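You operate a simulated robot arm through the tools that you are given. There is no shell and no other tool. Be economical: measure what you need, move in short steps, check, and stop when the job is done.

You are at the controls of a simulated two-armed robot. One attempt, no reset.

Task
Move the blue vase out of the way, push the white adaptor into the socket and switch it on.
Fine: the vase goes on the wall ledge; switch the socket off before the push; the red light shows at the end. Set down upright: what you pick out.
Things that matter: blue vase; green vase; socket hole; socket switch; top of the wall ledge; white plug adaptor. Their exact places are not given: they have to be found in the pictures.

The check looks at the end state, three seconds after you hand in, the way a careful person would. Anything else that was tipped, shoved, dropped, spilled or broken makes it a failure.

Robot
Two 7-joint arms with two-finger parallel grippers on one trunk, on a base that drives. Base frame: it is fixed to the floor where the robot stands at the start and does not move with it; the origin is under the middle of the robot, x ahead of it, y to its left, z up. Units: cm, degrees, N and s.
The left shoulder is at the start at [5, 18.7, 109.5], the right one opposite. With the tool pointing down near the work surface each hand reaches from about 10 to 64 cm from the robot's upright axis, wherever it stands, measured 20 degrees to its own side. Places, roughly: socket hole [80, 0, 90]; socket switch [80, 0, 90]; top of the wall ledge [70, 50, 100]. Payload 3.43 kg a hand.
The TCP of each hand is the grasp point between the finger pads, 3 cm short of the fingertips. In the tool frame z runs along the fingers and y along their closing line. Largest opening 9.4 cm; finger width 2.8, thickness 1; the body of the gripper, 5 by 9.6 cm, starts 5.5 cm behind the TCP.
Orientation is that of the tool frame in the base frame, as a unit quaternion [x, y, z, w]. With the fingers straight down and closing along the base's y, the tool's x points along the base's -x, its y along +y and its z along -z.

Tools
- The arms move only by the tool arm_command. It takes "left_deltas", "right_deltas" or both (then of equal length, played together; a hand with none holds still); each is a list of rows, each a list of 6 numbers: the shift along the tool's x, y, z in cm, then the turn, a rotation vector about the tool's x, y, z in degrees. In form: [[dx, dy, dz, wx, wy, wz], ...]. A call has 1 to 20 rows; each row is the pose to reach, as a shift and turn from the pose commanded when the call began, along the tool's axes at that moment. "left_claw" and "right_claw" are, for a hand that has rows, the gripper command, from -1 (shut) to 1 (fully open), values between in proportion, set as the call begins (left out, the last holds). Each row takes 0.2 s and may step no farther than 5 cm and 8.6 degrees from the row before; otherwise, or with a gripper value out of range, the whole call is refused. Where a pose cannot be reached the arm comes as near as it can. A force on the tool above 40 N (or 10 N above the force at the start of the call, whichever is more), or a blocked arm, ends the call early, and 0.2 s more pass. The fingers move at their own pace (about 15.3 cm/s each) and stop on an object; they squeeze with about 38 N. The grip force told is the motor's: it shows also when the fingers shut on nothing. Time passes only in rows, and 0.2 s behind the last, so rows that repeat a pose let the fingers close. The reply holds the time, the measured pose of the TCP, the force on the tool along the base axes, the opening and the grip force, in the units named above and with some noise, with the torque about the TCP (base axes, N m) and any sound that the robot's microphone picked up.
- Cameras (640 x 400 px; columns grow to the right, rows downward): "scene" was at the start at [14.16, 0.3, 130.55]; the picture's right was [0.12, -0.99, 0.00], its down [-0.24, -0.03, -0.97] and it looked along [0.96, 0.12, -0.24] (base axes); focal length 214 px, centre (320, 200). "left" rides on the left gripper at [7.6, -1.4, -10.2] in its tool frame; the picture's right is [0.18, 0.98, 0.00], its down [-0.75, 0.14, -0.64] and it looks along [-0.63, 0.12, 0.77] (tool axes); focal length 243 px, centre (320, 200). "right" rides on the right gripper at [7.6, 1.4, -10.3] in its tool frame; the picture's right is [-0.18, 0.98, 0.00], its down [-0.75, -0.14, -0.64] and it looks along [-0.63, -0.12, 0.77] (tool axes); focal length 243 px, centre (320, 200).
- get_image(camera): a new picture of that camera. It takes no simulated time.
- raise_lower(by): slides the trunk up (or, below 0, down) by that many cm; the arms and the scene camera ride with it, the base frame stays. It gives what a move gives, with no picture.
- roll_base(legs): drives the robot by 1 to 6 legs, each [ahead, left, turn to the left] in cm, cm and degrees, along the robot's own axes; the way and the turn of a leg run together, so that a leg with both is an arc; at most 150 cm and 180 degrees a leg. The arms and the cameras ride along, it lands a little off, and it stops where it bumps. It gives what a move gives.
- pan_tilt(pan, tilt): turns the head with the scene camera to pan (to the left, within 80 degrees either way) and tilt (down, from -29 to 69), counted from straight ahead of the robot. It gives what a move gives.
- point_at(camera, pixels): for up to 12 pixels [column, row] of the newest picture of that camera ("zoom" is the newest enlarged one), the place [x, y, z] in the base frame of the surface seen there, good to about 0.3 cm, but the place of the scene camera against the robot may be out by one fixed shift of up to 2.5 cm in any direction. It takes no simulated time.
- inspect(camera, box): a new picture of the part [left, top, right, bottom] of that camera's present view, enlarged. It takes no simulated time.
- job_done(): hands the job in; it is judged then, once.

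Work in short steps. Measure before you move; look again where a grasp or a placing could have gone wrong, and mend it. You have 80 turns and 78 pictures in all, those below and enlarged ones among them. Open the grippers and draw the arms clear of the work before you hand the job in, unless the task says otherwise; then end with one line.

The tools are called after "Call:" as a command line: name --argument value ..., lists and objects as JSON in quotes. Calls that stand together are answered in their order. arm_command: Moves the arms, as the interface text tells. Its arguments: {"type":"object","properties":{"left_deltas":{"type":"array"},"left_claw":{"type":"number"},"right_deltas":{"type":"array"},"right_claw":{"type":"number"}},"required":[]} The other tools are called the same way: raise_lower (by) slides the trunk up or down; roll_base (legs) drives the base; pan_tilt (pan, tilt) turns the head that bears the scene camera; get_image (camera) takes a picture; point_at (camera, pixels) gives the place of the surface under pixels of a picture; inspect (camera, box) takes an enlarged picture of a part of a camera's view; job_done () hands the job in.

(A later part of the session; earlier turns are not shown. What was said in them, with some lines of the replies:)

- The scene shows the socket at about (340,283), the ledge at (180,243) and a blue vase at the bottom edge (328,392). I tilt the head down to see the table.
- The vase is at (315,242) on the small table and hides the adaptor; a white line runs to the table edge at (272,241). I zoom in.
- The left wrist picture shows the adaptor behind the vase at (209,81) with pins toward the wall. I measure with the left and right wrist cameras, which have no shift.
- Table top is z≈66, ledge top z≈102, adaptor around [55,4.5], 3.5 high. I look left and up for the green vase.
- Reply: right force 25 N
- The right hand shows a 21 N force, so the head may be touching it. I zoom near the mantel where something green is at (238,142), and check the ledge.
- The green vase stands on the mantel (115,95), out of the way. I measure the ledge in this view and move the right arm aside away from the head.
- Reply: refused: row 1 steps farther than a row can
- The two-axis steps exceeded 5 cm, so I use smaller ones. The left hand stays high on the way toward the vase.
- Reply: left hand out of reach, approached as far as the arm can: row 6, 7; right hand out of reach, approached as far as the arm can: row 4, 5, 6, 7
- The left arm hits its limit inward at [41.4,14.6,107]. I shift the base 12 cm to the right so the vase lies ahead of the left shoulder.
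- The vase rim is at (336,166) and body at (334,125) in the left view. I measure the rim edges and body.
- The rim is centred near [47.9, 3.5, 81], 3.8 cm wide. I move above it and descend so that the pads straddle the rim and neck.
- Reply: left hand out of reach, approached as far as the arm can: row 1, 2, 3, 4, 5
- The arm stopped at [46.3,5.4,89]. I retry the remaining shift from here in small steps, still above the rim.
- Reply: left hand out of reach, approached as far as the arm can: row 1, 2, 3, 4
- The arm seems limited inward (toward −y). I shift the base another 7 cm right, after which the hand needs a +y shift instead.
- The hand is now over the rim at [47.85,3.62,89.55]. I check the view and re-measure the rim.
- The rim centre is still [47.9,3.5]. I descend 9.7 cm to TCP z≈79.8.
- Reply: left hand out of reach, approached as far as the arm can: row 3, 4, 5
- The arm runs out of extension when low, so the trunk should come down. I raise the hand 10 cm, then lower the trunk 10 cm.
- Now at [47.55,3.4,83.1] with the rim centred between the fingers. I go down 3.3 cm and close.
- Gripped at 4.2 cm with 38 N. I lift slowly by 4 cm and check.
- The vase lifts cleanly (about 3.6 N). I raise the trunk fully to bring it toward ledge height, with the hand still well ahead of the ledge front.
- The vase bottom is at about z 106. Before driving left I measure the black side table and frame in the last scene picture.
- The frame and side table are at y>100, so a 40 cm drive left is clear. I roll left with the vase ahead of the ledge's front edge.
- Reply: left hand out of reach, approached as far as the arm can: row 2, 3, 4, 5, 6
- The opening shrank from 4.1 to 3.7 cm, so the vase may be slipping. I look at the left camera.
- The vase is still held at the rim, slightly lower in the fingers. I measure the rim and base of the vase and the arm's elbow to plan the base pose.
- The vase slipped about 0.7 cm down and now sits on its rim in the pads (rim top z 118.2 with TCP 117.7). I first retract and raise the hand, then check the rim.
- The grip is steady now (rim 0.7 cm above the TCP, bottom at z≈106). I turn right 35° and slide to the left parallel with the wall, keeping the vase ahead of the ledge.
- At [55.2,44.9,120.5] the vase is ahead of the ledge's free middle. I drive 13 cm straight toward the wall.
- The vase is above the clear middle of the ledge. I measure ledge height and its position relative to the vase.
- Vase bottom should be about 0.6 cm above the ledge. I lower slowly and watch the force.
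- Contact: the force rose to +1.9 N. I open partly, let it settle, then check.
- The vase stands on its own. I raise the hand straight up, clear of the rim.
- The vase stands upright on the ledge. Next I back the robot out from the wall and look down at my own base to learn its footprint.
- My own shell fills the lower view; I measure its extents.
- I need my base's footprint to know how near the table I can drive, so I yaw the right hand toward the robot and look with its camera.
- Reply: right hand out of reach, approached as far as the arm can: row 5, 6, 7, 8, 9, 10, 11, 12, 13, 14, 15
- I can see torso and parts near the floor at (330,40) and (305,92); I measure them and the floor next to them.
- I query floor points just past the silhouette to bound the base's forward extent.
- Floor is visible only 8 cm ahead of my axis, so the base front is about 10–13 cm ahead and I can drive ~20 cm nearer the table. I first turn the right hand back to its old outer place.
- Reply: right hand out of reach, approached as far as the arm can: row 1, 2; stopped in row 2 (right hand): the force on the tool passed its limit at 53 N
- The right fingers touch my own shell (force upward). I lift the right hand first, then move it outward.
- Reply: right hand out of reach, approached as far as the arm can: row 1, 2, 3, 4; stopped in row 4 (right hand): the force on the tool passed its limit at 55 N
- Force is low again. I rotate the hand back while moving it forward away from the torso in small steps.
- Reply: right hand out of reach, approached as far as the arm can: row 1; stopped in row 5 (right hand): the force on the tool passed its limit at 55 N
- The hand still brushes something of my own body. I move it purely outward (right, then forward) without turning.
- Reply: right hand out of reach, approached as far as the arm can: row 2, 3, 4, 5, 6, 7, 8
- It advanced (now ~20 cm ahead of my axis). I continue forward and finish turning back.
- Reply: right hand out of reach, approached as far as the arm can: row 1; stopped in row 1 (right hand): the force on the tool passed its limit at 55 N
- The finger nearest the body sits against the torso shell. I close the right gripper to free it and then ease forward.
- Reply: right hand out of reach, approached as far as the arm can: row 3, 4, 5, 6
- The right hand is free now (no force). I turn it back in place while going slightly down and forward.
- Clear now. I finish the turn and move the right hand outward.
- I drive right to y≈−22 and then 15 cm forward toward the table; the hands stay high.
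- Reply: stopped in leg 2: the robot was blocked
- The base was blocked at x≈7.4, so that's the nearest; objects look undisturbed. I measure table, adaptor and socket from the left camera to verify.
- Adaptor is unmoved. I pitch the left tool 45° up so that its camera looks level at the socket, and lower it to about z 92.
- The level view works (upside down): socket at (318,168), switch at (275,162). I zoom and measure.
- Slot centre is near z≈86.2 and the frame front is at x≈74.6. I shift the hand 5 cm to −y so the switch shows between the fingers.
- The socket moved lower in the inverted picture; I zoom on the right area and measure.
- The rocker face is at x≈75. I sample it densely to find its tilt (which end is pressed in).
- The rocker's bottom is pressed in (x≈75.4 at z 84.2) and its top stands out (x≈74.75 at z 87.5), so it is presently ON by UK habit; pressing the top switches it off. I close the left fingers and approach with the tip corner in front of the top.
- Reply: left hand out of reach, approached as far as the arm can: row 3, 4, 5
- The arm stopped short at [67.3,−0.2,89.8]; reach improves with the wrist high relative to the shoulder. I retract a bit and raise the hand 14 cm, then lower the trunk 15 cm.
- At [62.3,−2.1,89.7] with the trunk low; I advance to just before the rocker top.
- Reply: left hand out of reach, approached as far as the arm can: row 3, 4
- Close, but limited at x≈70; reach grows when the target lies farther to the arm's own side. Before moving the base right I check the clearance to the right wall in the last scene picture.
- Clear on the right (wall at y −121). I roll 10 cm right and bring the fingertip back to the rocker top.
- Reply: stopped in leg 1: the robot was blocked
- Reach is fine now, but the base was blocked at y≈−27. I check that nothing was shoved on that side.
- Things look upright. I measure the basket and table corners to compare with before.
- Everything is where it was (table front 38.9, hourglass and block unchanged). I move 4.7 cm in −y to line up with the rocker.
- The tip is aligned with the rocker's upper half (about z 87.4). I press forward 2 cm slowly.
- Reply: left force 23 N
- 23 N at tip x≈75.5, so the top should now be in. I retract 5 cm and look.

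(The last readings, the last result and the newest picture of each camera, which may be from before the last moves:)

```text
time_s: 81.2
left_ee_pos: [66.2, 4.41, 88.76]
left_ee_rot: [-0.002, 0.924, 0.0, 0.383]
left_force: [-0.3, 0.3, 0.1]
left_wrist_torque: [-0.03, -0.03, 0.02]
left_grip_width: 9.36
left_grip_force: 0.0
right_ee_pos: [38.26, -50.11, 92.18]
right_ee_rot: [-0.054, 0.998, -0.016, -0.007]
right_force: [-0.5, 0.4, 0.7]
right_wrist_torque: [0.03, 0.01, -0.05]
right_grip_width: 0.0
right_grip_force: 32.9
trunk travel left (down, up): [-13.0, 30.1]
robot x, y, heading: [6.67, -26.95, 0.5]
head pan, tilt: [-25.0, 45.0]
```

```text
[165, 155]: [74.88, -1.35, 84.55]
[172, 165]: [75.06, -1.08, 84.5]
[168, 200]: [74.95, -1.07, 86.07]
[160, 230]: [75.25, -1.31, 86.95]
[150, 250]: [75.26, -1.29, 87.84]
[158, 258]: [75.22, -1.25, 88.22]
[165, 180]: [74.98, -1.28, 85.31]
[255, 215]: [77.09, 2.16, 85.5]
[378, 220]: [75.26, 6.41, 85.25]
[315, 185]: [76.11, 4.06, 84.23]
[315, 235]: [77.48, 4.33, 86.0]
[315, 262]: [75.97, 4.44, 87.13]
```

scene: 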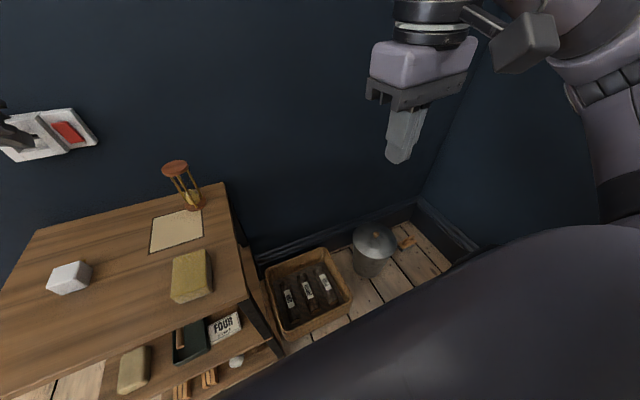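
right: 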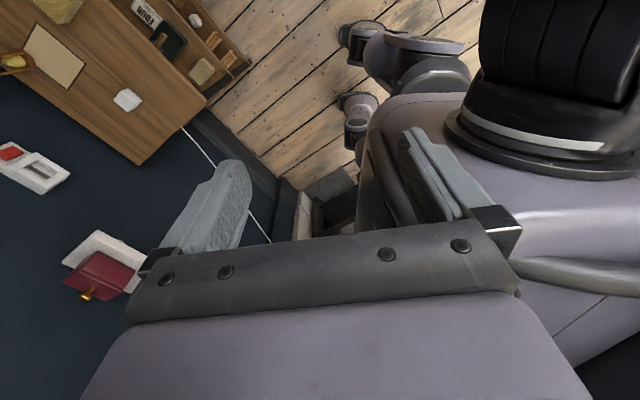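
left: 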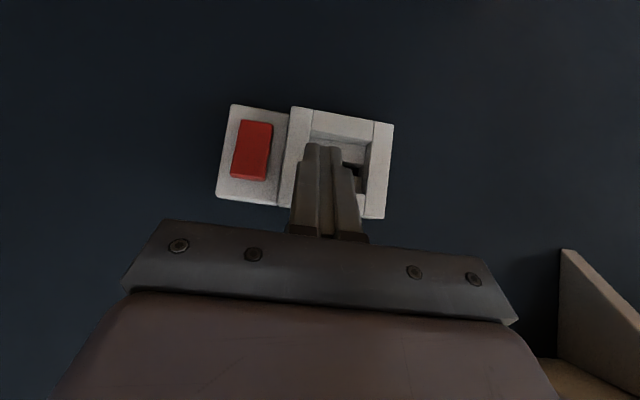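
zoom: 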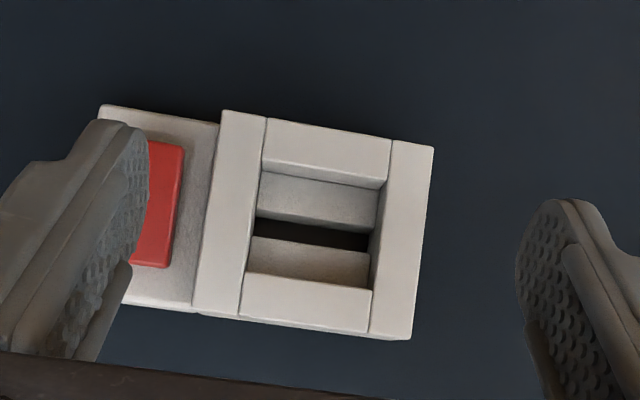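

The rocker flipped: bottom now stands out (x 74.9) and top is in (75.25), so the socket is off. I bring the open left hand back over the table in front of the adaptor.

Call:
arm_command --left_deltas '[[3.9, 0, -0.9, 0, 0, 0], [7.8, 0, -1.8, 0, 0, 0], [11.7, 0, -2.7, 0, 0, 0], [15.6, 0, -3.6, 0, 0, 0], [19.5, 0, -4.5, 0, 0, 0], [23.3, 0, -5.2, 0, 0, 0], [23.3, 0, -5.2, 0, 0, 0]]'

Call:
get_image --camera "left"

```text
time_s: 82.8
left_ee_pos: [46.04, 4.49, 76.04]
left_ee_rot: [-0.002, 0.924, 0.0, 0.383]
left_force: [-0.2, 0.2, -0.9]
left_wrist_torque: [0.03, 0.0, 0.01]
left_grip_width: 9.4
left_grip_force: 0.0
right_ee_pos: [38.25, -50.0, 92.14]
right_ee_rot: [-0.054, 0.998, -0.015, -0.007]
right_force: [0.0, -0.5, 0.0]
right_wrist_torque: [-0.02, -0.01, -0.02]
right_grip_width: 0.03
right_grip_force: 33.0
trunk travel left (down, up): [-13.0, 30.1]
robot x, y, heading: [6.96, -26.98, 0.3]
head pan, tilt: [-25.0, 45.0]
```

```text
26 pictures are left
```

left: 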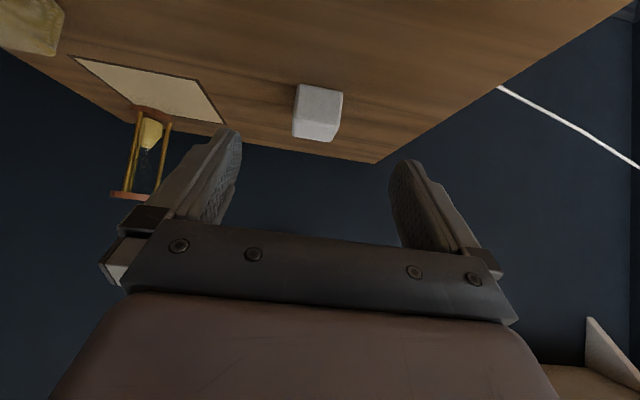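

The adaptor is at (318,112). I zoom and measure its corners for width and yaw.

Call:
inspect --camera "left" --box '[280, 75, 360, 150]'

Call:
point_at --camera "zoom" --pixels '[[190, 100], [350, 120], [190, 200], [350, 220], [190, 290], [350, 310], [270, 160], [200, 300], [330, 345], [460, 200], [260, 280], [100, 250]]'

```text
5.33 times, centred on (320, 112) of left
```

zoom: 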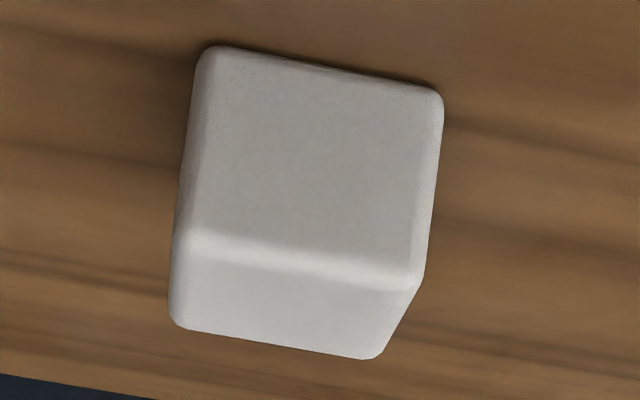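

```text
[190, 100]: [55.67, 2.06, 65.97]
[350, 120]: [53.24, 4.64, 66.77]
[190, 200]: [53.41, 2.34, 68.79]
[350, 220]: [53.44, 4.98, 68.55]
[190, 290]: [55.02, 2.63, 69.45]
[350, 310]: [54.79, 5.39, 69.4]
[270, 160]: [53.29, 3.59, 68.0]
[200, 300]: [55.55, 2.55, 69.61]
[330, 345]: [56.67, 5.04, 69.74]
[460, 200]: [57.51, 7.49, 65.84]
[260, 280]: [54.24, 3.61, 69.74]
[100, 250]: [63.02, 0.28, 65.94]
```

Back face is at x≈53.3, sides y≈2.2–6.2, top 69.6, front ≈57, yaw near zero. I advance along the tool axis to [52.2,4.25,69.6] so the tips grip only the rear half, then look.

Call:
arm_command --left_deltas '[[0.05, -0.1, 3, 0, 0, 0], [0.1, -0.2, 6, 0, 0, 0], [0.2, -0.24, 8, 0, 0, 0], [0.2, -0.24, 8.9, 0, 0, 0], [0.2, -0.24, 8.9, 0, 0, 0]]'

Call:
get_image --camera "left"

```text
time_s: 84.0
left_ee_pos: [52.24, 4.14, 69.52]
left_ee_rot: [-0.001, 0.924, 0.0, 0.383]
left_force: [-0.2, 0.5, 1.1]
left_wrist_torque: [-0.01, -0.03, 0.01]
left_grip_width: 9.4
left_grip_force: 0.1
right_ee_pos: [38.27, -50.07, 92.12]
right_ee_rot: [-0.054, 0.998, -0.015, -0.006]
right_force: [0.2, -0.3, 0.8]
right_wrist_torque: [0.01, 0.03, -0.02]
right_grip_width: 0.0
right_grip_force: 33.3
trunk travel left (down, up): [-13.0, 30.1]
robot x, y, heading: [7.08, -27.03, 0.1]
head pan, tilt: [-25.0, 45.0]
```

```text
24 pictures are left
```

left: 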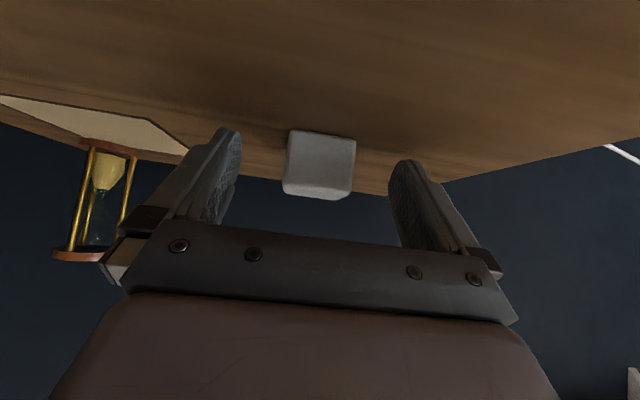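

The adaptor sits centred between the fingers at (320,165). I close.

Call:
arm_command --left_deltas '[[0, 0, 0, 0, 0, 0], [0, 0, 0, 0, 0, 0], [0, 0, 0, 0, 0, 0], [0, 0, 0, 0, 0, 0]]' --left_claw -1

Call:
arm_command --left_deltas '[[-0.7, 0, -0.7, 0, 0, 0], [-2.1, 0, -2.1, 0, 0, 0], [-4.2, 0, -4.2, 0, 0, 0], [-6.3, 0, -6.3, 0, 0, 0], [-6.3, 0, -6.3, 0, 0, 0]]'

Call:
inspect --camera "left" --box '[220, 90, 420, 240]'

```text
time_s: 85.0
left_ee_pos: [52.14, 4.24, 69.66]
left_ee_rot: [-0.003, 0.924, 0.001, 0.383]
left_force: [0.0, -0.4, -0.9]
left_wrist_torque: [0.01, 0.02, 0.02]
left_grip_width: 4.1
left_grip_force: 37.9
right_ee_pos: [38.13, -50.06, 92.16]
right_ee_rot: [-0.055, 0.998, -0.015, -0.007]
right_force: [0.4, -0.4, -0.3]
right_wrist_torque: [0.01, 0.02, -0.03]
right_grip_width: 0.0
right_grip_force: 33.2
trunk travel left (down, up): [-13.0, 30.1]
robot x, y, heading: [6.81, -26.87, 0.3]
head pan, tilt: [-25.0, 45.0]
```

```text
time_s: 86.2
left_ee_pos: [52.09, 4.19, 78.72]
left_ee_rot: [-0.002, 0.924, 0.0, 0.383]
left_force: [-0.5, -0.3, -0.7]
left_wrist_torque: [0.01, -0.02, 0.0]
left_grip_width: 4.09
left_grip_force: 38.1
right_ee_pos: [38.22, -49.98, 92.19]
right_ee_rot: [-0.055, 0.998, -0.015, -0.007]
right_force: [-0.6, -0.7, 0.9]
right_wrist_torque: [-0.01, 0.02, 0.0]
right_grip_width: 0.01
right_grip_force: 32.7
trunk travel left (down, up): [-13.0, 30.1]
robot x, y, heading: [6.73, -26.9, 0.5]
head pan, tilt: [-25.0, 45.0]
```

```text
2.67 times, centred on (320, 165) of left
```

zoom: 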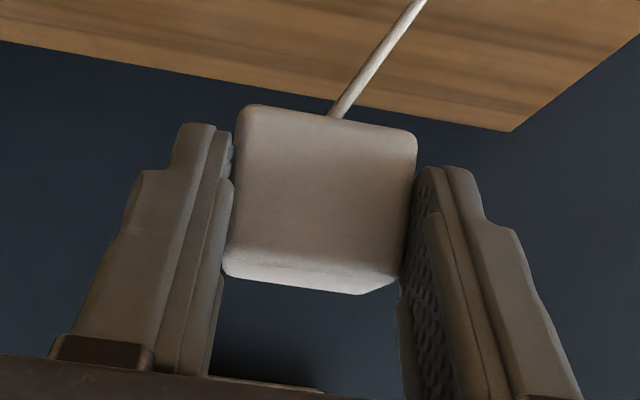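

A white strand appears at (380,60) in the zoom, touching the adaptor. I look at the full left view and the scene to see what it is.

Call:
get_image --camera "left"

Call:
pan_tilt --pan 10 --tilt 40

Call:
get_image --camera "scene"

```text
22 pictures are left
```

left: 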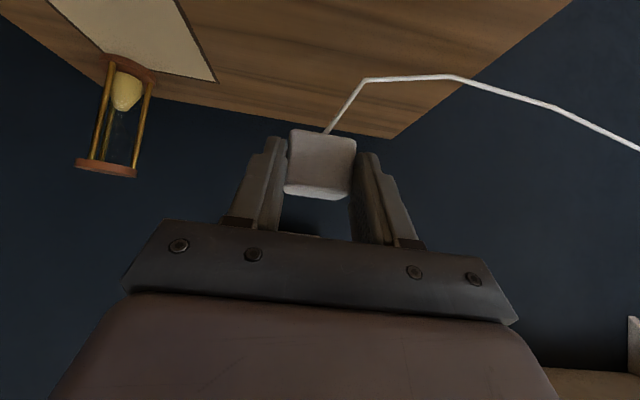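

```text
time_s: 87.2
left_ee_pos: [52.16, 4.27, 78.58]
left_ee_rot: [-0.001, 0.924, 0.0, 0.383]
left_force: [0.6, 0.6, -1.1]
left_wrist_torque: [-0.01, 0.06, 0.02]
left_grip_width: 4.11
left_grip_force: 37.5
right_ee_pos: [38.28, -50.07, 92.22]
right_ee_rot: [-0.055, 0.998, -0.016, -0.007]
right_force: [0.4, 0.2, -0.7]
right_wrist_torque: [0.03, -0.01, 0.0]
right_grip_width: 0.0
right_grip_force: 33.6
trunk travel left (down, up): [-13.0, 30.1]
robot x, y, heading: [6.59, -26.96, 0.3]
head pan, tilt: [10.0, 40.0]
```

```text
21 pictures are left
```

scene: 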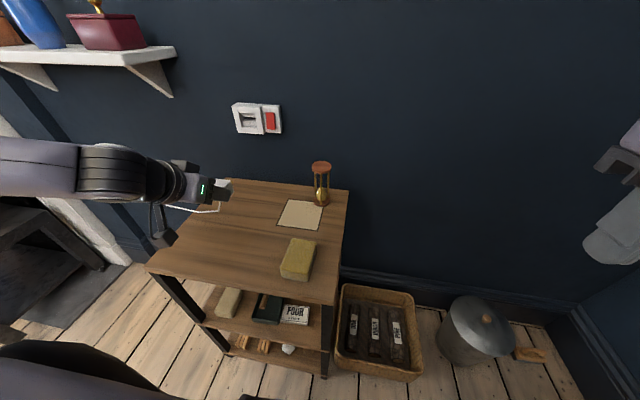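

A cord hangs from the adaptor's underside to the left, slack; no pull is felt. I measure the adaptor's pose in the grip.

Call:
point_at --camera "zoom" --pixels '[[245, 130], [400, 145], [240, 240], [390, 260], [320, 190], [320, 120], [320, 262], [320, 280], [320, 110], [240, 262], [375, 285]]'

```text
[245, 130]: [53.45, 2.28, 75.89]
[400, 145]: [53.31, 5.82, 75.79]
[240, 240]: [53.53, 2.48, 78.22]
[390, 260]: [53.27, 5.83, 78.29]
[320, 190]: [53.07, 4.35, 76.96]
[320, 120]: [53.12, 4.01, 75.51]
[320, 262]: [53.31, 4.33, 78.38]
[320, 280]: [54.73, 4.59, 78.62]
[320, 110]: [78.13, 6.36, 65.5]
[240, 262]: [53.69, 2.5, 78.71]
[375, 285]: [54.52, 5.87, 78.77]
```

The adaptor is level, centre 1.75 cm below the TCP and centred in y. I carry it to the pre-insertion pose [67.5,4.2,87.8].

Call:
arm_command --left_deltas '[[-3.5, 0, 0.5, 0, 0, 0], [-7, 0, 1, 0, 0, 0], [-10.5, 0, 2, 0, 0, 0], [-14, 0, 3.2, 0, 0, 0], [-17.35, 0, 4.4, 0, 0, 0], [-17.35, 0, 4.4, 0, 0, 0]]'

Call:
inspect --camera "left" --box '[220, 90, 420, 240]'

Call:
inspect --camera "scene" --box '[190, 80, 310, 155]'

```text
time_s: 88.6
left_ee_pos: [67.75, 4.42, 87.7]
left_ee_rot: [-0.001, 0.924, 0.0, 0.383]
left_force: [-1.1, 1.4, -1.2]
left_wrist_torque: [0.06, 0.02, -0.02]
left_grip_width: 4.12
left_grip_force: 38.1
right_ee_pos: [38.26, -50.03, 92.2]
right_ee_rot: [-0.055, 0.998, -0.016, -0.007]
right_force: [-0.2, -0.1, 0.0]
right_wrist_torque: [-0.01, -0.01, -0.01]
right_grip_width: 0.0
right_grip_force: 33.4
trunk travel left (down, up): [-13.0, 30.1]
robot x, y, heading: [6.36, -27.02, 0.2]
head pan, tilt: [10.0, 40.0]
```

```text
2.67 times, centred on (320, 165) of left
```

zoom: 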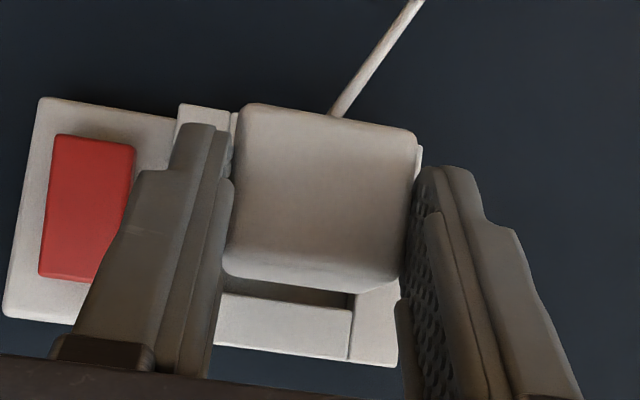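

```text
5.33 times, centred on (250, 118) of scene
```

zoom: 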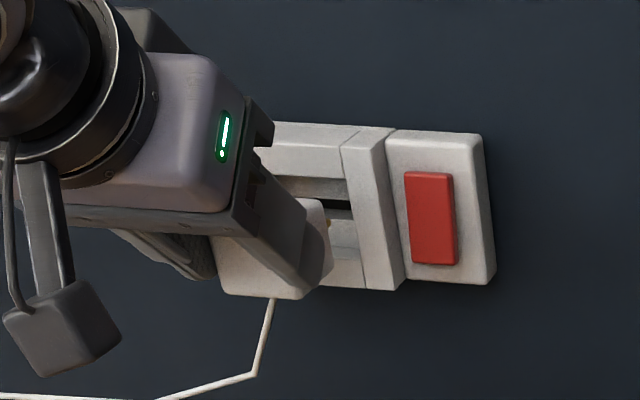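

Aligned within ~0.2 cm (pin visible heading into the slot). I correct y by −0.2 and push in slowly.

Call:
arm_command --left_deltas '[[-0.4, -0.2, 0.3, 0, 0, 0], [-0.75, -0.2, 0.65, 0, 0, 0], [-1.1, -0.2, 1, 0, 0, 0], [-1.4, -0.2, 1.3, 0, 0, 0], [-1.4, -0.2, 1.3, 0, 0, 0]]'

Call:
inspect --camera "left" --box '[220, 90, 420, 240]'

```text
time_s: 89.8
left_ee_pos: [69.56, 4.11, 87.72]
left_ee_rot: [-0.002, 0.924, 0.0, 0.383]
left_force: [-0.6, 0.0, -0.2]
left_wrist_torque: [0.01, 0.01, 0.01]
left_grip_width: 4.1
left_grip_force: 37.8
right_ee_pos: [38.22, -50.01, 92.14]
right_ee_rot: [-0.055, 0.998, -0.015, -0.006]
right_force: [0.0, 0.4, 0.3]
right_wrist_torque: [-0.03, -0.01, -0.01]
right_grip_width: 0.0
right_grip_force: 33.1
trunk travel left (down, up): [-13.0, 30.1]
robot x, y, heading: [6.63, -27.36, 0.3]
head pan, tilt: [10.0, 40.0]
```

```text
2.67 times, centred on (320, 165) of left
```

zoom: 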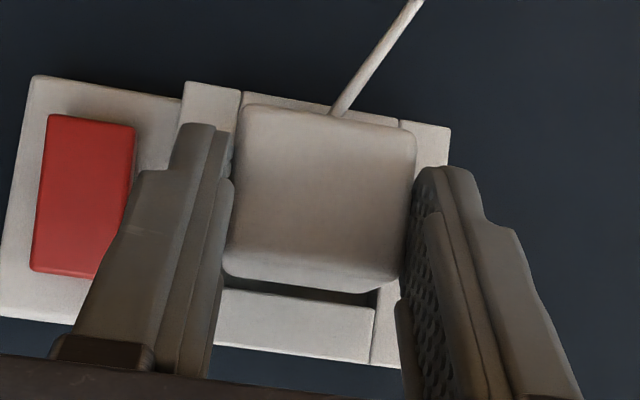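

No force yet; the body front is just at the frame. I go on in small steps, watching the force.

Call:
arm_command --left_deltas '[[-0.3, 0, 0.25, 0, 0, 0], [-0.5, 0, 0.45, 0, 0, 0], [-0.7, 0, 0.65, 0, 0, 0], [-0.9, 0, 0.85, 0, 0, 0], [-0.9, 0, 0.85, 0, 0, 0]]'

```text
time_s: 91.0
left_ee_pos: [70.62, 4.16, 87.65]
left_ee_rot: [-0.002, 0.925, 0.001, 0.381]
left_force: [-16.5, 0.8, -2.6]
left_wrist_torque: [0.06, 0.47, -0.05]
left_grip_width: 4.1
left_grip_force: 37.5
right_ee_pos: [37.99, -50.14, 92.22]
right_ee_rot: [-0.055, 0.998, -0.015, -0.006]
right_force: [-0.3, 0.8, -0.5]
right_wrist_torque: [-0.02, 0.01, 0.0]
right_grip_width: 0.0
right_grip_force: 32.7
trunk travel left (down, up): [-13.0, 30.1]
robot x, y, heading: [6.7, -27.01, 0.4]
head pan, tilt: [10.0, 40.0]
```

Resistance of 16 N at x 70.6. I look whether the adaptor is seating or slipping.

Call:
inspect --camera "left" --box '[220, 90, 420, 240]'

Call:
point_at --camera "zoom" --pixels '[[320, 190], [260, 140], [390, 250], [250, 250], [320, 262], [320, 285], [300, 330], [200, 100], [430, 140], [300, 298], [280, 95], [365, 110]]'

Call:
inspect --camera "scene" --box '[200, 85, 300, 148]'

```text
2.67 times, centred on (320, 165) of left
```

zoom: 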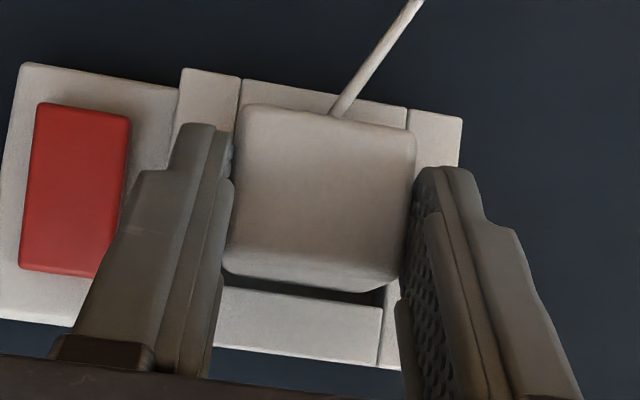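

```text
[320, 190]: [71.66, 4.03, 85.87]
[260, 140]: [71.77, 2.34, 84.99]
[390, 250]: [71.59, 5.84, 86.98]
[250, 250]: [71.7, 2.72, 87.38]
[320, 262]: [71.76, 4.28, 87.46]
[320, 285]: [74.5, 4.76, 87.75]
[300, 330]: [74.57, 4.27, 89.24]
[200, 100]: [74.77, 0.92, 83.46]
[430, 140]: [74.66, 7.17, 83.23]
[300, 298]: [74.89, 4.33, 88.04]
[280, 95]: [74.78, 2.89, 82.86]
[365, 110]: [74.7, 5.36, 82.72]
```

```text
6.35 times, centred on (250, 116) of scene
```

zoom: 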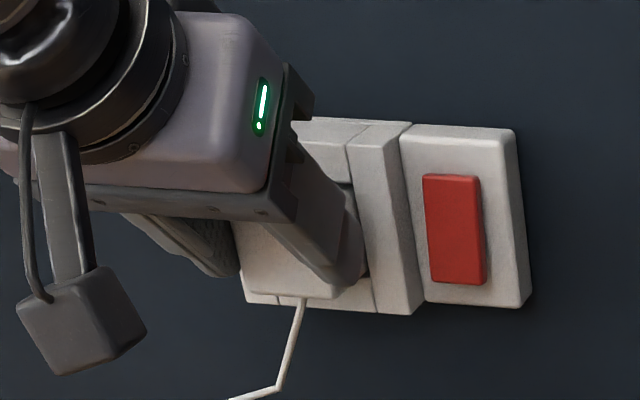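

The adaptor centre is at z≈85.8, about 0.25 low (gap above at z 87.7–88). I back off 0.4, raise 0.25, and push again.

Call:
arm_command --left_deltas '[[0.35, 0, -0.35, 0, 0, 0], [0.17, 0, -0.53, 0, 0, 0], [-0.2, 0, -0.15, 0, 0, 0], [-0.5, 0, 0.15, 0, 0, 0], [-0.8, 0, 0.45, 0, 0, 0], [-0.8, 0, 0.45, 0, 0, 0]]'

```text
time_s: 92.3
left_ee_pos: [71.21, 4.06, 88.1]
left_ee_rot: [-0.001, 0.925, 0.0, 0.381]
left_force: [-13.5, 0.5, 3.8]
left_wrist_torque: [-0.01, -0.05, -0.07]
left_grip_width: 4.09
left_grip_force: 37.7
right_ee_pos: [38.2, -50.04, 92.23]
right_ee_rot: [-0.056, 0.998, -0.014, -0.006]
right_force: [0.0, 0.5, 0.1]
right_wrist_torque: [0.0, 0.0, -0.01]
right_grip_width: 0.02
right_grip_force: 33.1
trunk travel left (down, up): [-13.0, 30.1]
robot x, y, heading: [6.97, -26.69, 0.4]
head pan, tilt: [10.0, 40.0]
stopped in row 6 (left hand): the force on the tool passed its limit at 42 N (the readings are from after the stop); the commanded pose is now the measured one
```

It went on to x 71.2 and then stopped hard at 42 N, about the expected seat. I check the pose.

Call:
inspect --camera "left" --box '[220, 90, 420, 240]'

Call:
point_at --camera "zoom" --pixels '[[320, 190], [260, 140], [390, 250], [250, 250], [320, 262], [320, 120], [320, 282], [300, 330], [380, 140], [240, 230], [320, 292]]'

Call:
inspect --camera "scene" --box '[200, 85, 300, 148]'

```text
2.67 times, centred on (320, 165) of left
```

zoom: 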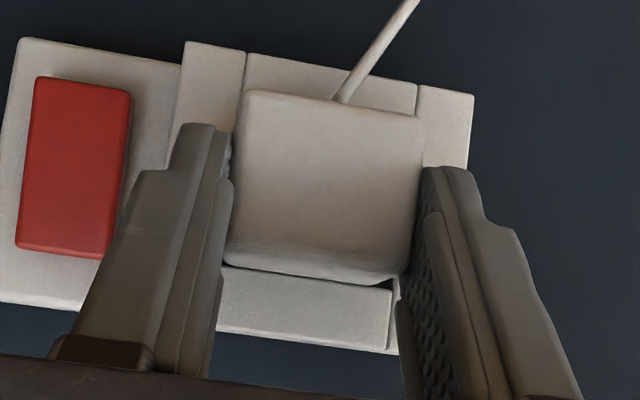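

```text
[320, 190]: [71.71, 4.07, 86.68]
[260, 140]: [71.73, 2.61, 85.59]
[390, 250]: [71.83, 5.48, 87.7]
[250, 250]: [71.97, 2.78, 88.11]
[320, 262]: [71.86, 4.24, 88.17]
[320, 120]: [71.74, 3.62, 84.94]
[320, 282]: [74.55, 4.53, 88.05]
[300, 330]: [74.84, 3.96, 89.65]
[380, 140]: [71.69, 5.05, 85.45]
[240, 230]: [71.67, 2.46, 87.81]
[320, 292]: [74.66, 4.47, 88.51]
```

```text
6.35 times, centred on (250, 116) of scene
```

zoom: 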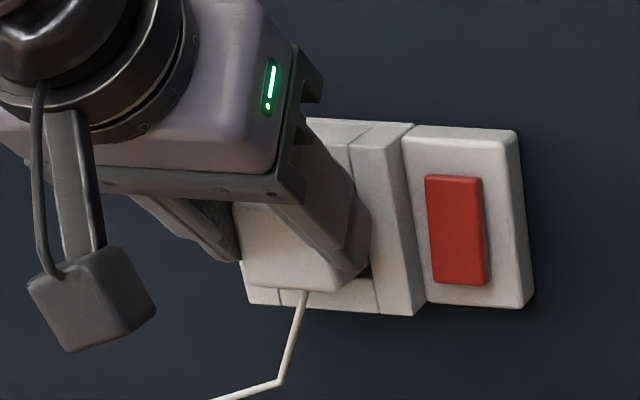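

The back face stayed at x≈71.75 while the fingers slid 0.6 cm, so something blocks the pins. I back off 4 cm to look at the pins against the slot.

Call:
arm_command --left_deltas '[[0.7, 0, -0.7, 0, 0, 0], [1.7, 0, -1.7, 0, 0, 0], [2.9, 0, -2.9, 0, 0, 0], [2.9, 0, -2.9, 0, 0, 0]]'

Call:
inspect --camera "scene" --box '[215, 95, 275, 133]'

Call:
inspect --camera "left" --box '[220, 90, 420, 240]'

Call:
point_at --camera "zoom" --pixels '[[320, 190], [260, 140], [390, 250], [250, 250], [320, 255], [320, 115], [235, 200], [415, 200], [320, 268], [400, 130]]'

```text
time_s: 93.3
left_ee_pos: [67.36, 3.97, 87.86]
left_ee_rot: [-0.002, 0.925, 0.0, 0.379]
left_force: [1.0, 1.2, -0.1]
left_wrist_torque: [0.02, 0.05, 0.01]
left_grip_width: 4.12
left_grip_force: 37.3
right_ee_pos: [38.18, -50.05, 92.13]
right_ee_rot: [-0.056, 0.998, -0.016, -0.007]
right_force: [0.0, -0.3, 0.3]
right_wrist_torque: [-0.02, 0.0, 0.02]
right_grip_width: 0.01
right_grip_force: 32.8
trunk travel left (down, up): [-13.0, 30.1]
robot x, y, heading: [6.58, -27.19, 0.3]
head pan, tilt: [10.0, 40.0]
```

```text
10.53 times, centred on (245, 114) of scene
```

zoom: 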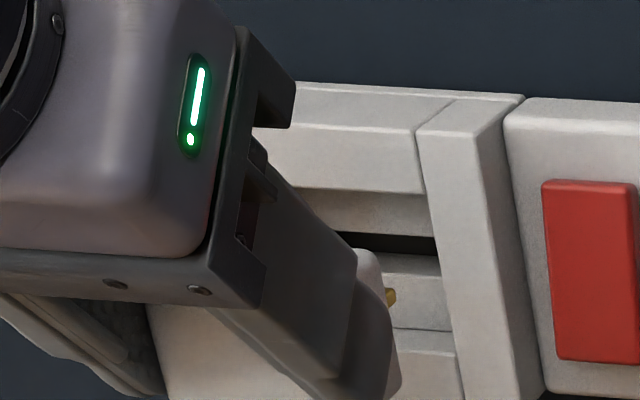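

```text
2.67 times, centred on (320, 165) of left
```

zoom: 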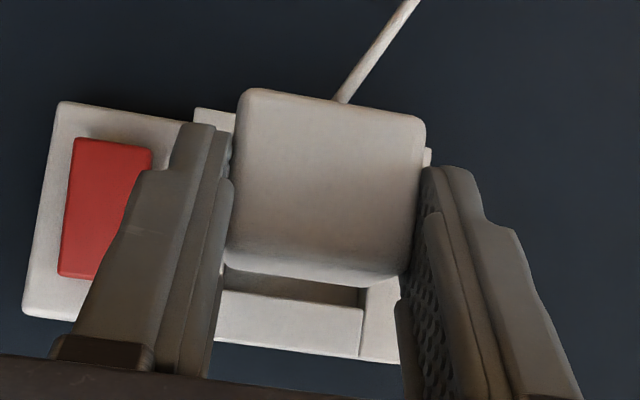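

```text
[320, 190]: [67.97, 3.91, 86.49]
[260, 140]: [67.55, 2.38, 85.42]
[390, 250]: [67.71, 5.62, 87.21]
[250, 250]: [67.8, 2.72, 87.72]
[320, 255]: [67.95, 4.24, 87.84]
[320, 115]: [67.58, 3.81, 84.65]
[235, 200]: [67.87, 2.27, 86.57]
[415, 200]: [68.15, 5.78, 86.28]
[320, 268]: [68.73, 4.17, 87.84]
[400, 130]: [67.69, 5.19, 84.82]
```

The pins are about mid-height, but the adaptor has tilted nose-down ~4° in the grip. I pitch the hand up 4°, lower 0.26, shift +0.12 in y, and advance to just inside the frame.

Call:
arm_command --left_deltas '[[0.18, 0.12, 0.18, 0, -4, 0], [-0.5, 0.12, 0.9, 0, -4, 0], [-1.3, 0.12, 1.7, 0, -4, 0], [-1.9, 0.12, 2.25, 0, -4, 0], [-1.9, 0.12, 2.25, 0, -4, 0]]'

Call:
inspect --camera "left" --box '[220, 90, 420, 240]'

Call:
point_at --camera "zoom" --pixels '[[320, 190], [260, 140], [390, 250], [250, 250], [320, 255], [320, 115], [320, 220], [320, 140], [300, 285], [300, 295], [300, 330], [385, 320]]'

```text
time_s: 94.5
left_ee_pos: [70.35, 4.3, 87.48]
left_ee_rot: [-0.002, 0.911, 0.001, 0.412]
left_force: [-0.4, -0.4, -0.9]
left_wrist_torque: [-0.03, 0.01, -0.01]
left_grip_width: 4.11
left_grip_force: 37.8
right_ee_pos: [38.24, -50.05, 92.18]
right_ee_rot: [-0.056, 0.998, -0.016, -0.006]
right_force: [0.4, 0.2, -0.2]
right_wrist_torque: [0.0, 0.02, 0.03]
right_grip_width: 0.0
right_grip_force: 33.0
trunk travel left (down, up): [-13.0, 30.1]
robot x, y, heading: [6.61, -26.96, 0.4]
head pan, tilt: [10.0, 40.0]
```

```text
2.67 times, centred on (320, 165) of left
```

zoom: 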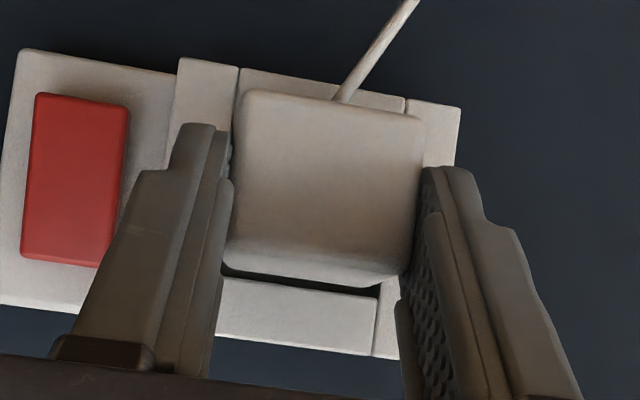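

```text
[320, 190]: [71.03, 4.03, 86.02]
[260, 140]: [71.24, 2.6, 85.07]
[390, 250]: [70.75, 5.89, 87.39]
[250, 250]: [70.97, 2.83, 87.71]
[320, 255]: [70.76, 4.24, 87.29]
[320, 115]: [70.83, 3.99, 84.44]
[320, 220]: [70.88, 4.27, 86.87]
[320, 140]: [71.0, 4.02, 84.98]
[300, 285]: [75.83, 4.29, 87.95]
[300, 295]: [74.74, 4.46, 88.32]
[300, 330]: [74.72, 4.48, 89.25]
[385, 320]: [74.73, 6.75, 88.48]
```

Level now, centre z≈85.95, front at the frame with no force. I raise 0.15 and push 1 cm in fine steps.

Call:
arm_command --left_deltas '[[-0.11, 0, -0.1, 0, 0, 0], [-0.27, 0, 0.09, 0, 0, 0], [-0.44, 0, 0.27, 0, 0, 0], [-0.6, 0, 0.46, 0, 0, 0], [-0.77, 0, 0.65, 0, 0, 0], [-0.77, 0, 0.65, 0, 0, 0]]'

Call:
inspect --camera "left" --box '[220, 90, 420, 240]'

Call:
point_at --camera "zoom" --pixels '[[320, 190], [260, 140], [390, 250], [250, 250], [320, 255], [320, 115], [320, 220], [320, 140], [300, 285], [300, 330]]'

```text
time_s: 95.9
left_ee_pos: [71.01, 4.24, 87.79]
left_ee_rot: [-0.001, 0.911, 0.001, 0.411]
left_force: [-15.9, 0.1, -0.2]
left_wrist_torque: [0.02, 0.29, -0.08]
left_grip_width: 4.08
left_grip_force: 38.1
right_ee_pos: [38.09, -50.01, 92.26]
right_ee_rot: [-0.055, 0.998, -0.015, -0.006]
right_force: [-0.8, -0.1, -0.2]
right_wrist_torque: [0.01, -0.01, -0.01]
right_grip_width: 0.01
right_grip_force: 33.0
trunk travel left (down, up): [-13.0, 30.1]
robot x, y, heading: [6.7, -27.12, 0.3]
head pan, tilt: [10.0, 40.0]
```

```text
2.67 times, centred on (320, 165) of left
```

zoom: 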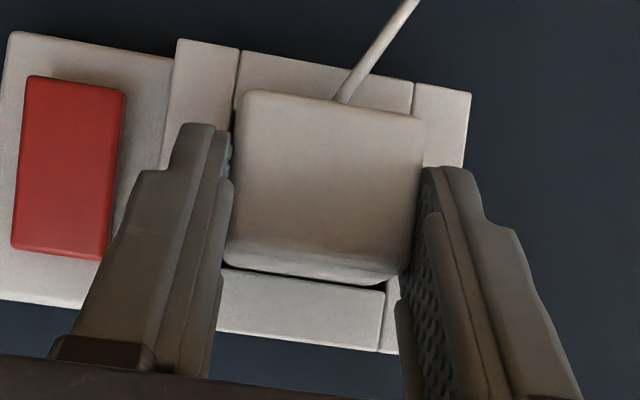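

```text
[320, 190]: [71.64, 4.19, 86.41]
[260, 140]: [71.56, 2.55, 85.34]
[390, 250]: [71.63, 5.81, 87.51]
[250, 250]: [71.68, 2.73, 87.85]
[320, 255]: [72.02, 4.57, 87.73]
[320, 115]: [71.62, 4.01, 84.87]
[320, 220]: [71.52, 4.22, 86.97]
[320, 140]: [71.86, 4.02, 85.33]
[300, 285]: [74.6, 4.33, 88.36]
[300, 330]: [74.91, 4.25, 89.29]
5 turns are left
```

Three alignments stop at the same depth (back x≈71.65), with pins inside the recess; only a few turns remain. I release, back off, and push from behind with closed fingers at the adaptor's centre.

Call:
arm_command --left_deltas '[[0, 0, 0, 0, 0, 0], [0, 0, 0, 0, 0, 0], [1.3, 0, -1.5, 0, 0, 0], [2.64, 0, -3, 0, 0, 0], [3.17, 0, -2.54, 0, 0, 0]]' --left_claw 0.2

Call:
arm_command --left_deltas '[[0, 0, 0, 0, 0, 0], [0, 0, 0, 0, 0, 0], [0, 0, 0, 0, 0, 0], [-0.6, 0, 0.7, 0, 0, 0], [-1, 0, 1.15, 0, 0, 0], [-1.3, 0, 1.5, 0, 0, 0], [-1.6, 0, 1.8, 0, 0, 0], [-1.85, 0, 2.1, 0, 0, 0], [-2.1, 0, 2.4, 0, 0, 0], [-2.4, 0, 2.7, 0, 0, 0]]' --left_claw -1

Call:
inspect --camera "left" --box '[220, 90, 420, 240]'

Call:
point_at --camera "zoom" --pixels '[[250, 150], [400, 170], [250, 200], [400, 220], [250, 110], [400, 130], [300, 330]]'

```text
time_s: 97.1
left_ee_pos: [67.03, 4.29, 87.12]
left_ee_rot: [-0.002, 0.911, 0.001, 0.412]
left_force: [-0.8, 0.2, -0.7]
left_wrist_torque: [-0.01, 0.0, 0.03]
left_grip_width: 5.64
left_grip_force: 0.1
right_ee_pos: [38.16, -50.11, 92.12]
right_ee_rot: [-0.055, 0.998, -0.014, -0.007]
right_force: [-0.2, -0.2, -0.5]
right_wrist_torque: [-0.01, -0.05, -0.01]
right_grip_width: 0.0
right_grip_force: 33.1
trunk travel left (down, up): [-13.0, 30.1]
robot x, y, heading: [6.55, -26.85, 0.5]
head pan, tilt: [10.0, 40.0]
```

```text
time_s: 98.6
left_ee_pos: [68.65, 4.3, 87.01]
left_ee_rot: [-0.003, 0.914, 0.001, 0.406]
left_force: [-19.3, 0.1, 6.1]
left_wrist_torque: [-0.01, -0.02, 0.01]
left_grip_width: 0.0
left_grip_force: 32.7
right_ee_pos: [37.99, -49.91, 92.32]
right_ee_rot: [-0.056, 0.998, -0.014, -0.005]
right_force: [-0.6, -0.3, -0.6]
right_wrist_torque: [-0.01, 0.01, -0.02]
right_grip_width: 0.01
right_grip_force: 33.3
trunk travel left (down, up): [-13.0, 30.1]
robot x, y, heading: [6.52, -27.15, 0.5]
head pan, tilt: [10.0, 40.0]
stopped in row 7 (left hand): the force on the tool passed its limit at 46 N (the readings are from after the stop); the commanded pose is now the measured one
```

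```text
2.67 times, centred on (320, 165) of left
```

zoom: 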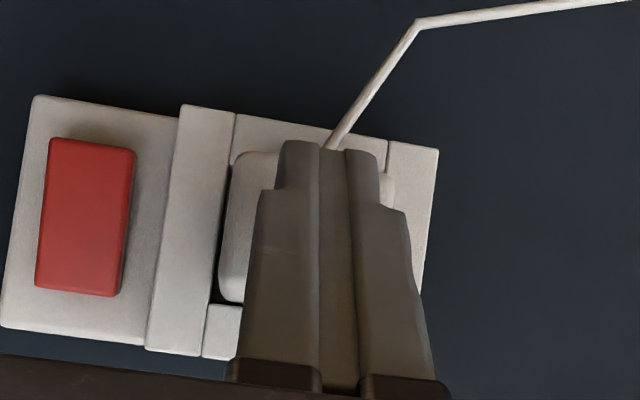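

```text
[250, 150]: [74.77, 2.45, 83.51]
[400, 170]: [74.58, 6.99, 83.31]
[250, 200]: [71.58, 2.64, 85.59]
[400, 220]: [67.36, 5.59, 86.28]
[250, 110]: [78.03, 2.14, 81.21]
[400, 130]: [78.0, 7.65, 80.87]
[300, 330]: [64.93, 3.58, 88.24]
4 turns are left
```

The adaptor holds by itself and did not move under 46 N, so it is seated. I now press the rocker's lower half (z≈84.5, y −2.1), retract, and inspect.

Call:
arm_command --left_deltas '[[1.66, 0, -1.87, 0, 0, 0], [2.26, -3.2, -1.34, 0, 0, 0], [2.82, -6.4, -0.84, 0, 0, 0], [0.83, -6.4, 1.4, 0, 0, 0], [-0.37, -6.4, 2.75, 0, 0, 0], [-0.77, -6.4, 3.2, 0, 0, 0], [-1.03, -6.4, 3.5, 0, 0, 0], [-1.23, -6.4, 3.72, 0, 0, 0], [-1.43, -6.4, 3.94, 0, 0, 0]]'

Call:
arm_command --left_deltas '[[2, 0, -2.2, 0, 0, 0], [4, 0, -4.5, 0, 0, 0], [5, 2.5, -7, 0, 0, 0], [6, 5.5, -9, 0, 0, 0], [6, 5.5, -9, 0, 0, 0]]'

Call:
inspect --camera "left" --box '[220, 90, 420, 240]'

Call:
inspect --camera "scene" --box '[200, 85, 300, 148]'

```text
time_s: 100.6
left_ee_pos: [72.37, -2.23, 85.21]
left_ee_rot: [-0.003, 0.915, 0.001, 0.404]
left_force: [-42.0, 0.5, 0.0]
left_wrist_torque: [-0.06, 0.4, -0.01]
left_grip_width: 0.0
left_grip_force: 32.9
right_ee_pos: [37.99, -50.04, 92.24]
right_ee_rot: [-0.057, 0.998, -0.015, -0.005]
right_force: [-0.3, -0.7, 0.0]
right_wrist_torque: [-0.02, -0.02, 0.02]
right_grip_width: 0.0
right_grip_force: 32.7
trunk travel left (down, up): [-13.0, 30.1]
robot x, y, heading: [6.82, -26.76, 0.8]
head pan, tilt: [10.0, 40.0]
```

```text
time_s: 101.8
left_ee_pos: [62.02, 3.52, 86.68]
left_ee_rot: [-0.002, 0.914, 0.001, 0.407]
left_force: [0.8, 0.2, 0.0]
left_wrist_torque: [0.05, -0.01, 0.03]
left_grip_width: 0.0
left_grip_force: 32.9
right_ee_pos: [38.21, -50.01, 92.22]
right_ee_rot: [-0.057, 0.998, -0.015, -0.007]
right_force: [0.4, 0.4, -0.2]
right_wrist_torque: [-0.01, 0.05, 0.0]
right_grip_width: 0.0
right_grip_force: 33.3
trunk travel left (down, up): [-13.0, 30.1]
robot x, y, heading: [6.51, -27.01, 0.5]
head pan, tilt: [10.0, 40.0]
```

```text
2.67 times, centred on (320, 165) of left
```

zoom: 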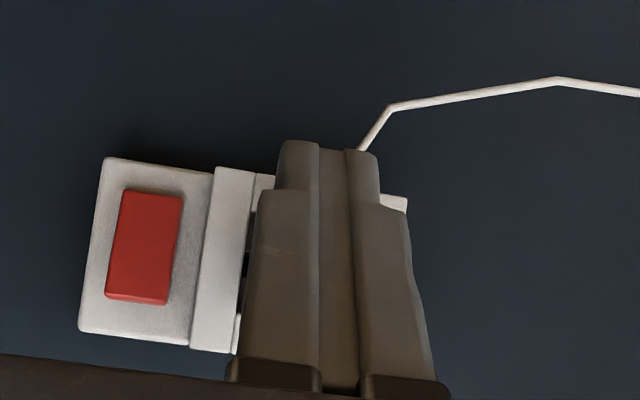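

```text
6.35 times, centred on (250, 116) of scene
3 turns are left
```

zoom: 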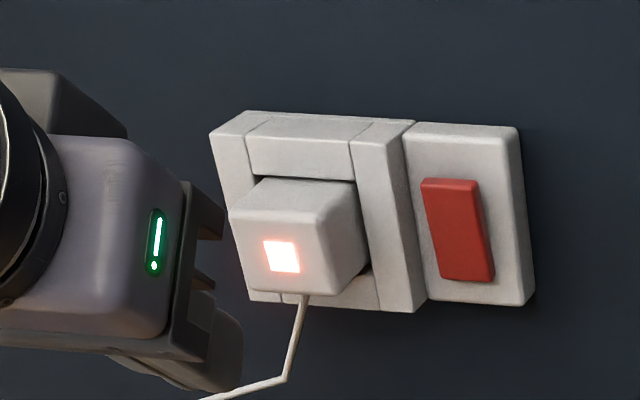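

The red light glows on the adaptor, the rocker's bottom is in, and the adaptor sits in the socket. I draw the left hand back, open both grippers, and take a last look.

Call:
arm_command --left_deltas '[[2.3, 0, -3.3, 0, 0, 0], [4.5, 0, -6.6, 0, 0, 0], [5.5, 0, -10.5, 0, 0, 0], [6, 0, -14.5, 0, 0, 0], [6, 0, -14.5, 0, 0, 0]]' --right_deltas '[[0, 0, 0, 0, 0, 0], [0, 0, 0, 0, 0, 0], [0, 0, 0, 0, 0, 0], [0, 0, 0, 0, 0, 0], [0, 0, 0, 0, 0, 0]]' --right_claw 1

Call:
arm_command --left_deltas '[[0, 0, 0, 0, 0, 0], [0, 0, 0, 0, 0, 0], [0, 0, 0, 0, 0, 0]]' --left_claw 1

Call:
pan_tilt --pan 15 --tilt 30

Call:
get_image --camera "scene"

```text
time_s: 103.0
left_ee_pos: [47.19, 3.28, 92.16]
left_ee_rot: [-0.002, 0.914, 0.0, 0.405]
left_force: [-0.5, -1.5, 0.1]
left_wrist_torque: [0.01, 0.0, 0.0]
left_grip_width: 0.01
left_grip_force: 33.2
right_ee_pos: [38.23, -50.08, 92.16]
right_ee_rot: [-0.056, 0.998, -0.016, -0.007]
right_force: [-0.6, -0.6, 0.2]
right_wrist_torque: [-0.01, 0.03, 0.0]
right_grip_width: 9.39
right_grip_force: 0.2
trunk travel left (down, up): [-13.0, 30.1]
robot x, y, heading: [6.43, -26.81, 0.5]
head pan, tilt: [10.0, 40.0]
```

```text
time_s: 103.8
left_ee_pos: [47.27, 3.32, 92.28]
left_ee_rot: [-0.002, 0.914, 0.0, 0.406]
left_force: [-0.3, 0.6, 0.7]
left_wrist_torque: [0.01, 0.0, -0.01]
left_grip_width: 9.38
left_grip_force: 0.0
right_ee_pos: [38.18, -49.97, 92.19]
right_ee_rot: [-0.055, 0.998, -0.016, -0.008]
right_force: [-0.1, -0.6, 0.0]
right_wrist_torque: [0.0, -0.02, -0.02]
right_grip_width: 9.39
right_grip_force: 0.1
trunk travel left (down, up): [-13.0, 30.1]
robot x, y, heading: [6.38, -27.15, 0.9]
head pan, tilt: [10.0, 40.0]
```

```text
time_s: 104.5
left_ee_pos: [47.41, 3.3, 92.23]
left_ee_rot: [-0.002, 0.914, 0.001, 0.406]
left_force: [-0.7, -1.0, -0.5]
left_wrist_torque: [-0.03, -0.01, 0.05]
left_grip_width: 9.41
left_grip_force: 0.1
right_ee_pos: [38.12, -50.06, 92.13]
right_ee_rot: [-0.056, 0.998, -0.015, -0.007]
right_force: [0.5, -0.3, -0.4]
right_wrist_torque: [0.01, -0.01, -0.01]
right_grip_width: 9.41
right_grip_force: 0.0
trunk travel left (down, up): [-13.0, 30.1]
robot x, y, heading: [6.36, -26.62, 0.4]
head pan, tilt: [15.0, 30.0]
```

```text
6 pictures are left
2 turns are left
```

scene: 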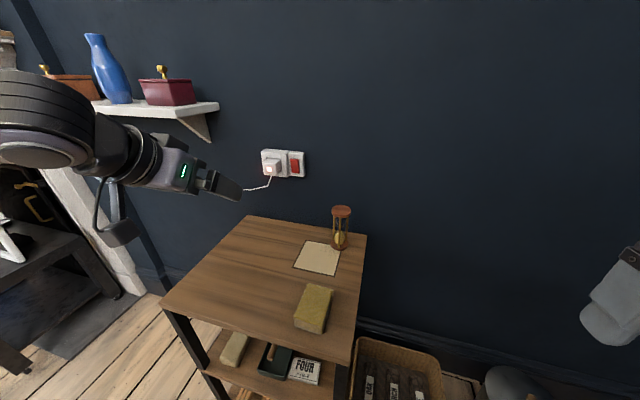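

The vase stands upright on the ledge, the adaptor is in the socket with its light on, the hourglass and block are untouched, and both hands are open and clear. I hand in.

Call:
job_done

```text
The job is handed in.
```

The blue vase stands upright on the wall ledge. I switched the socket off before pushing in the white adaptor, then back on, and the adaptor's red light was lit when I handed in.
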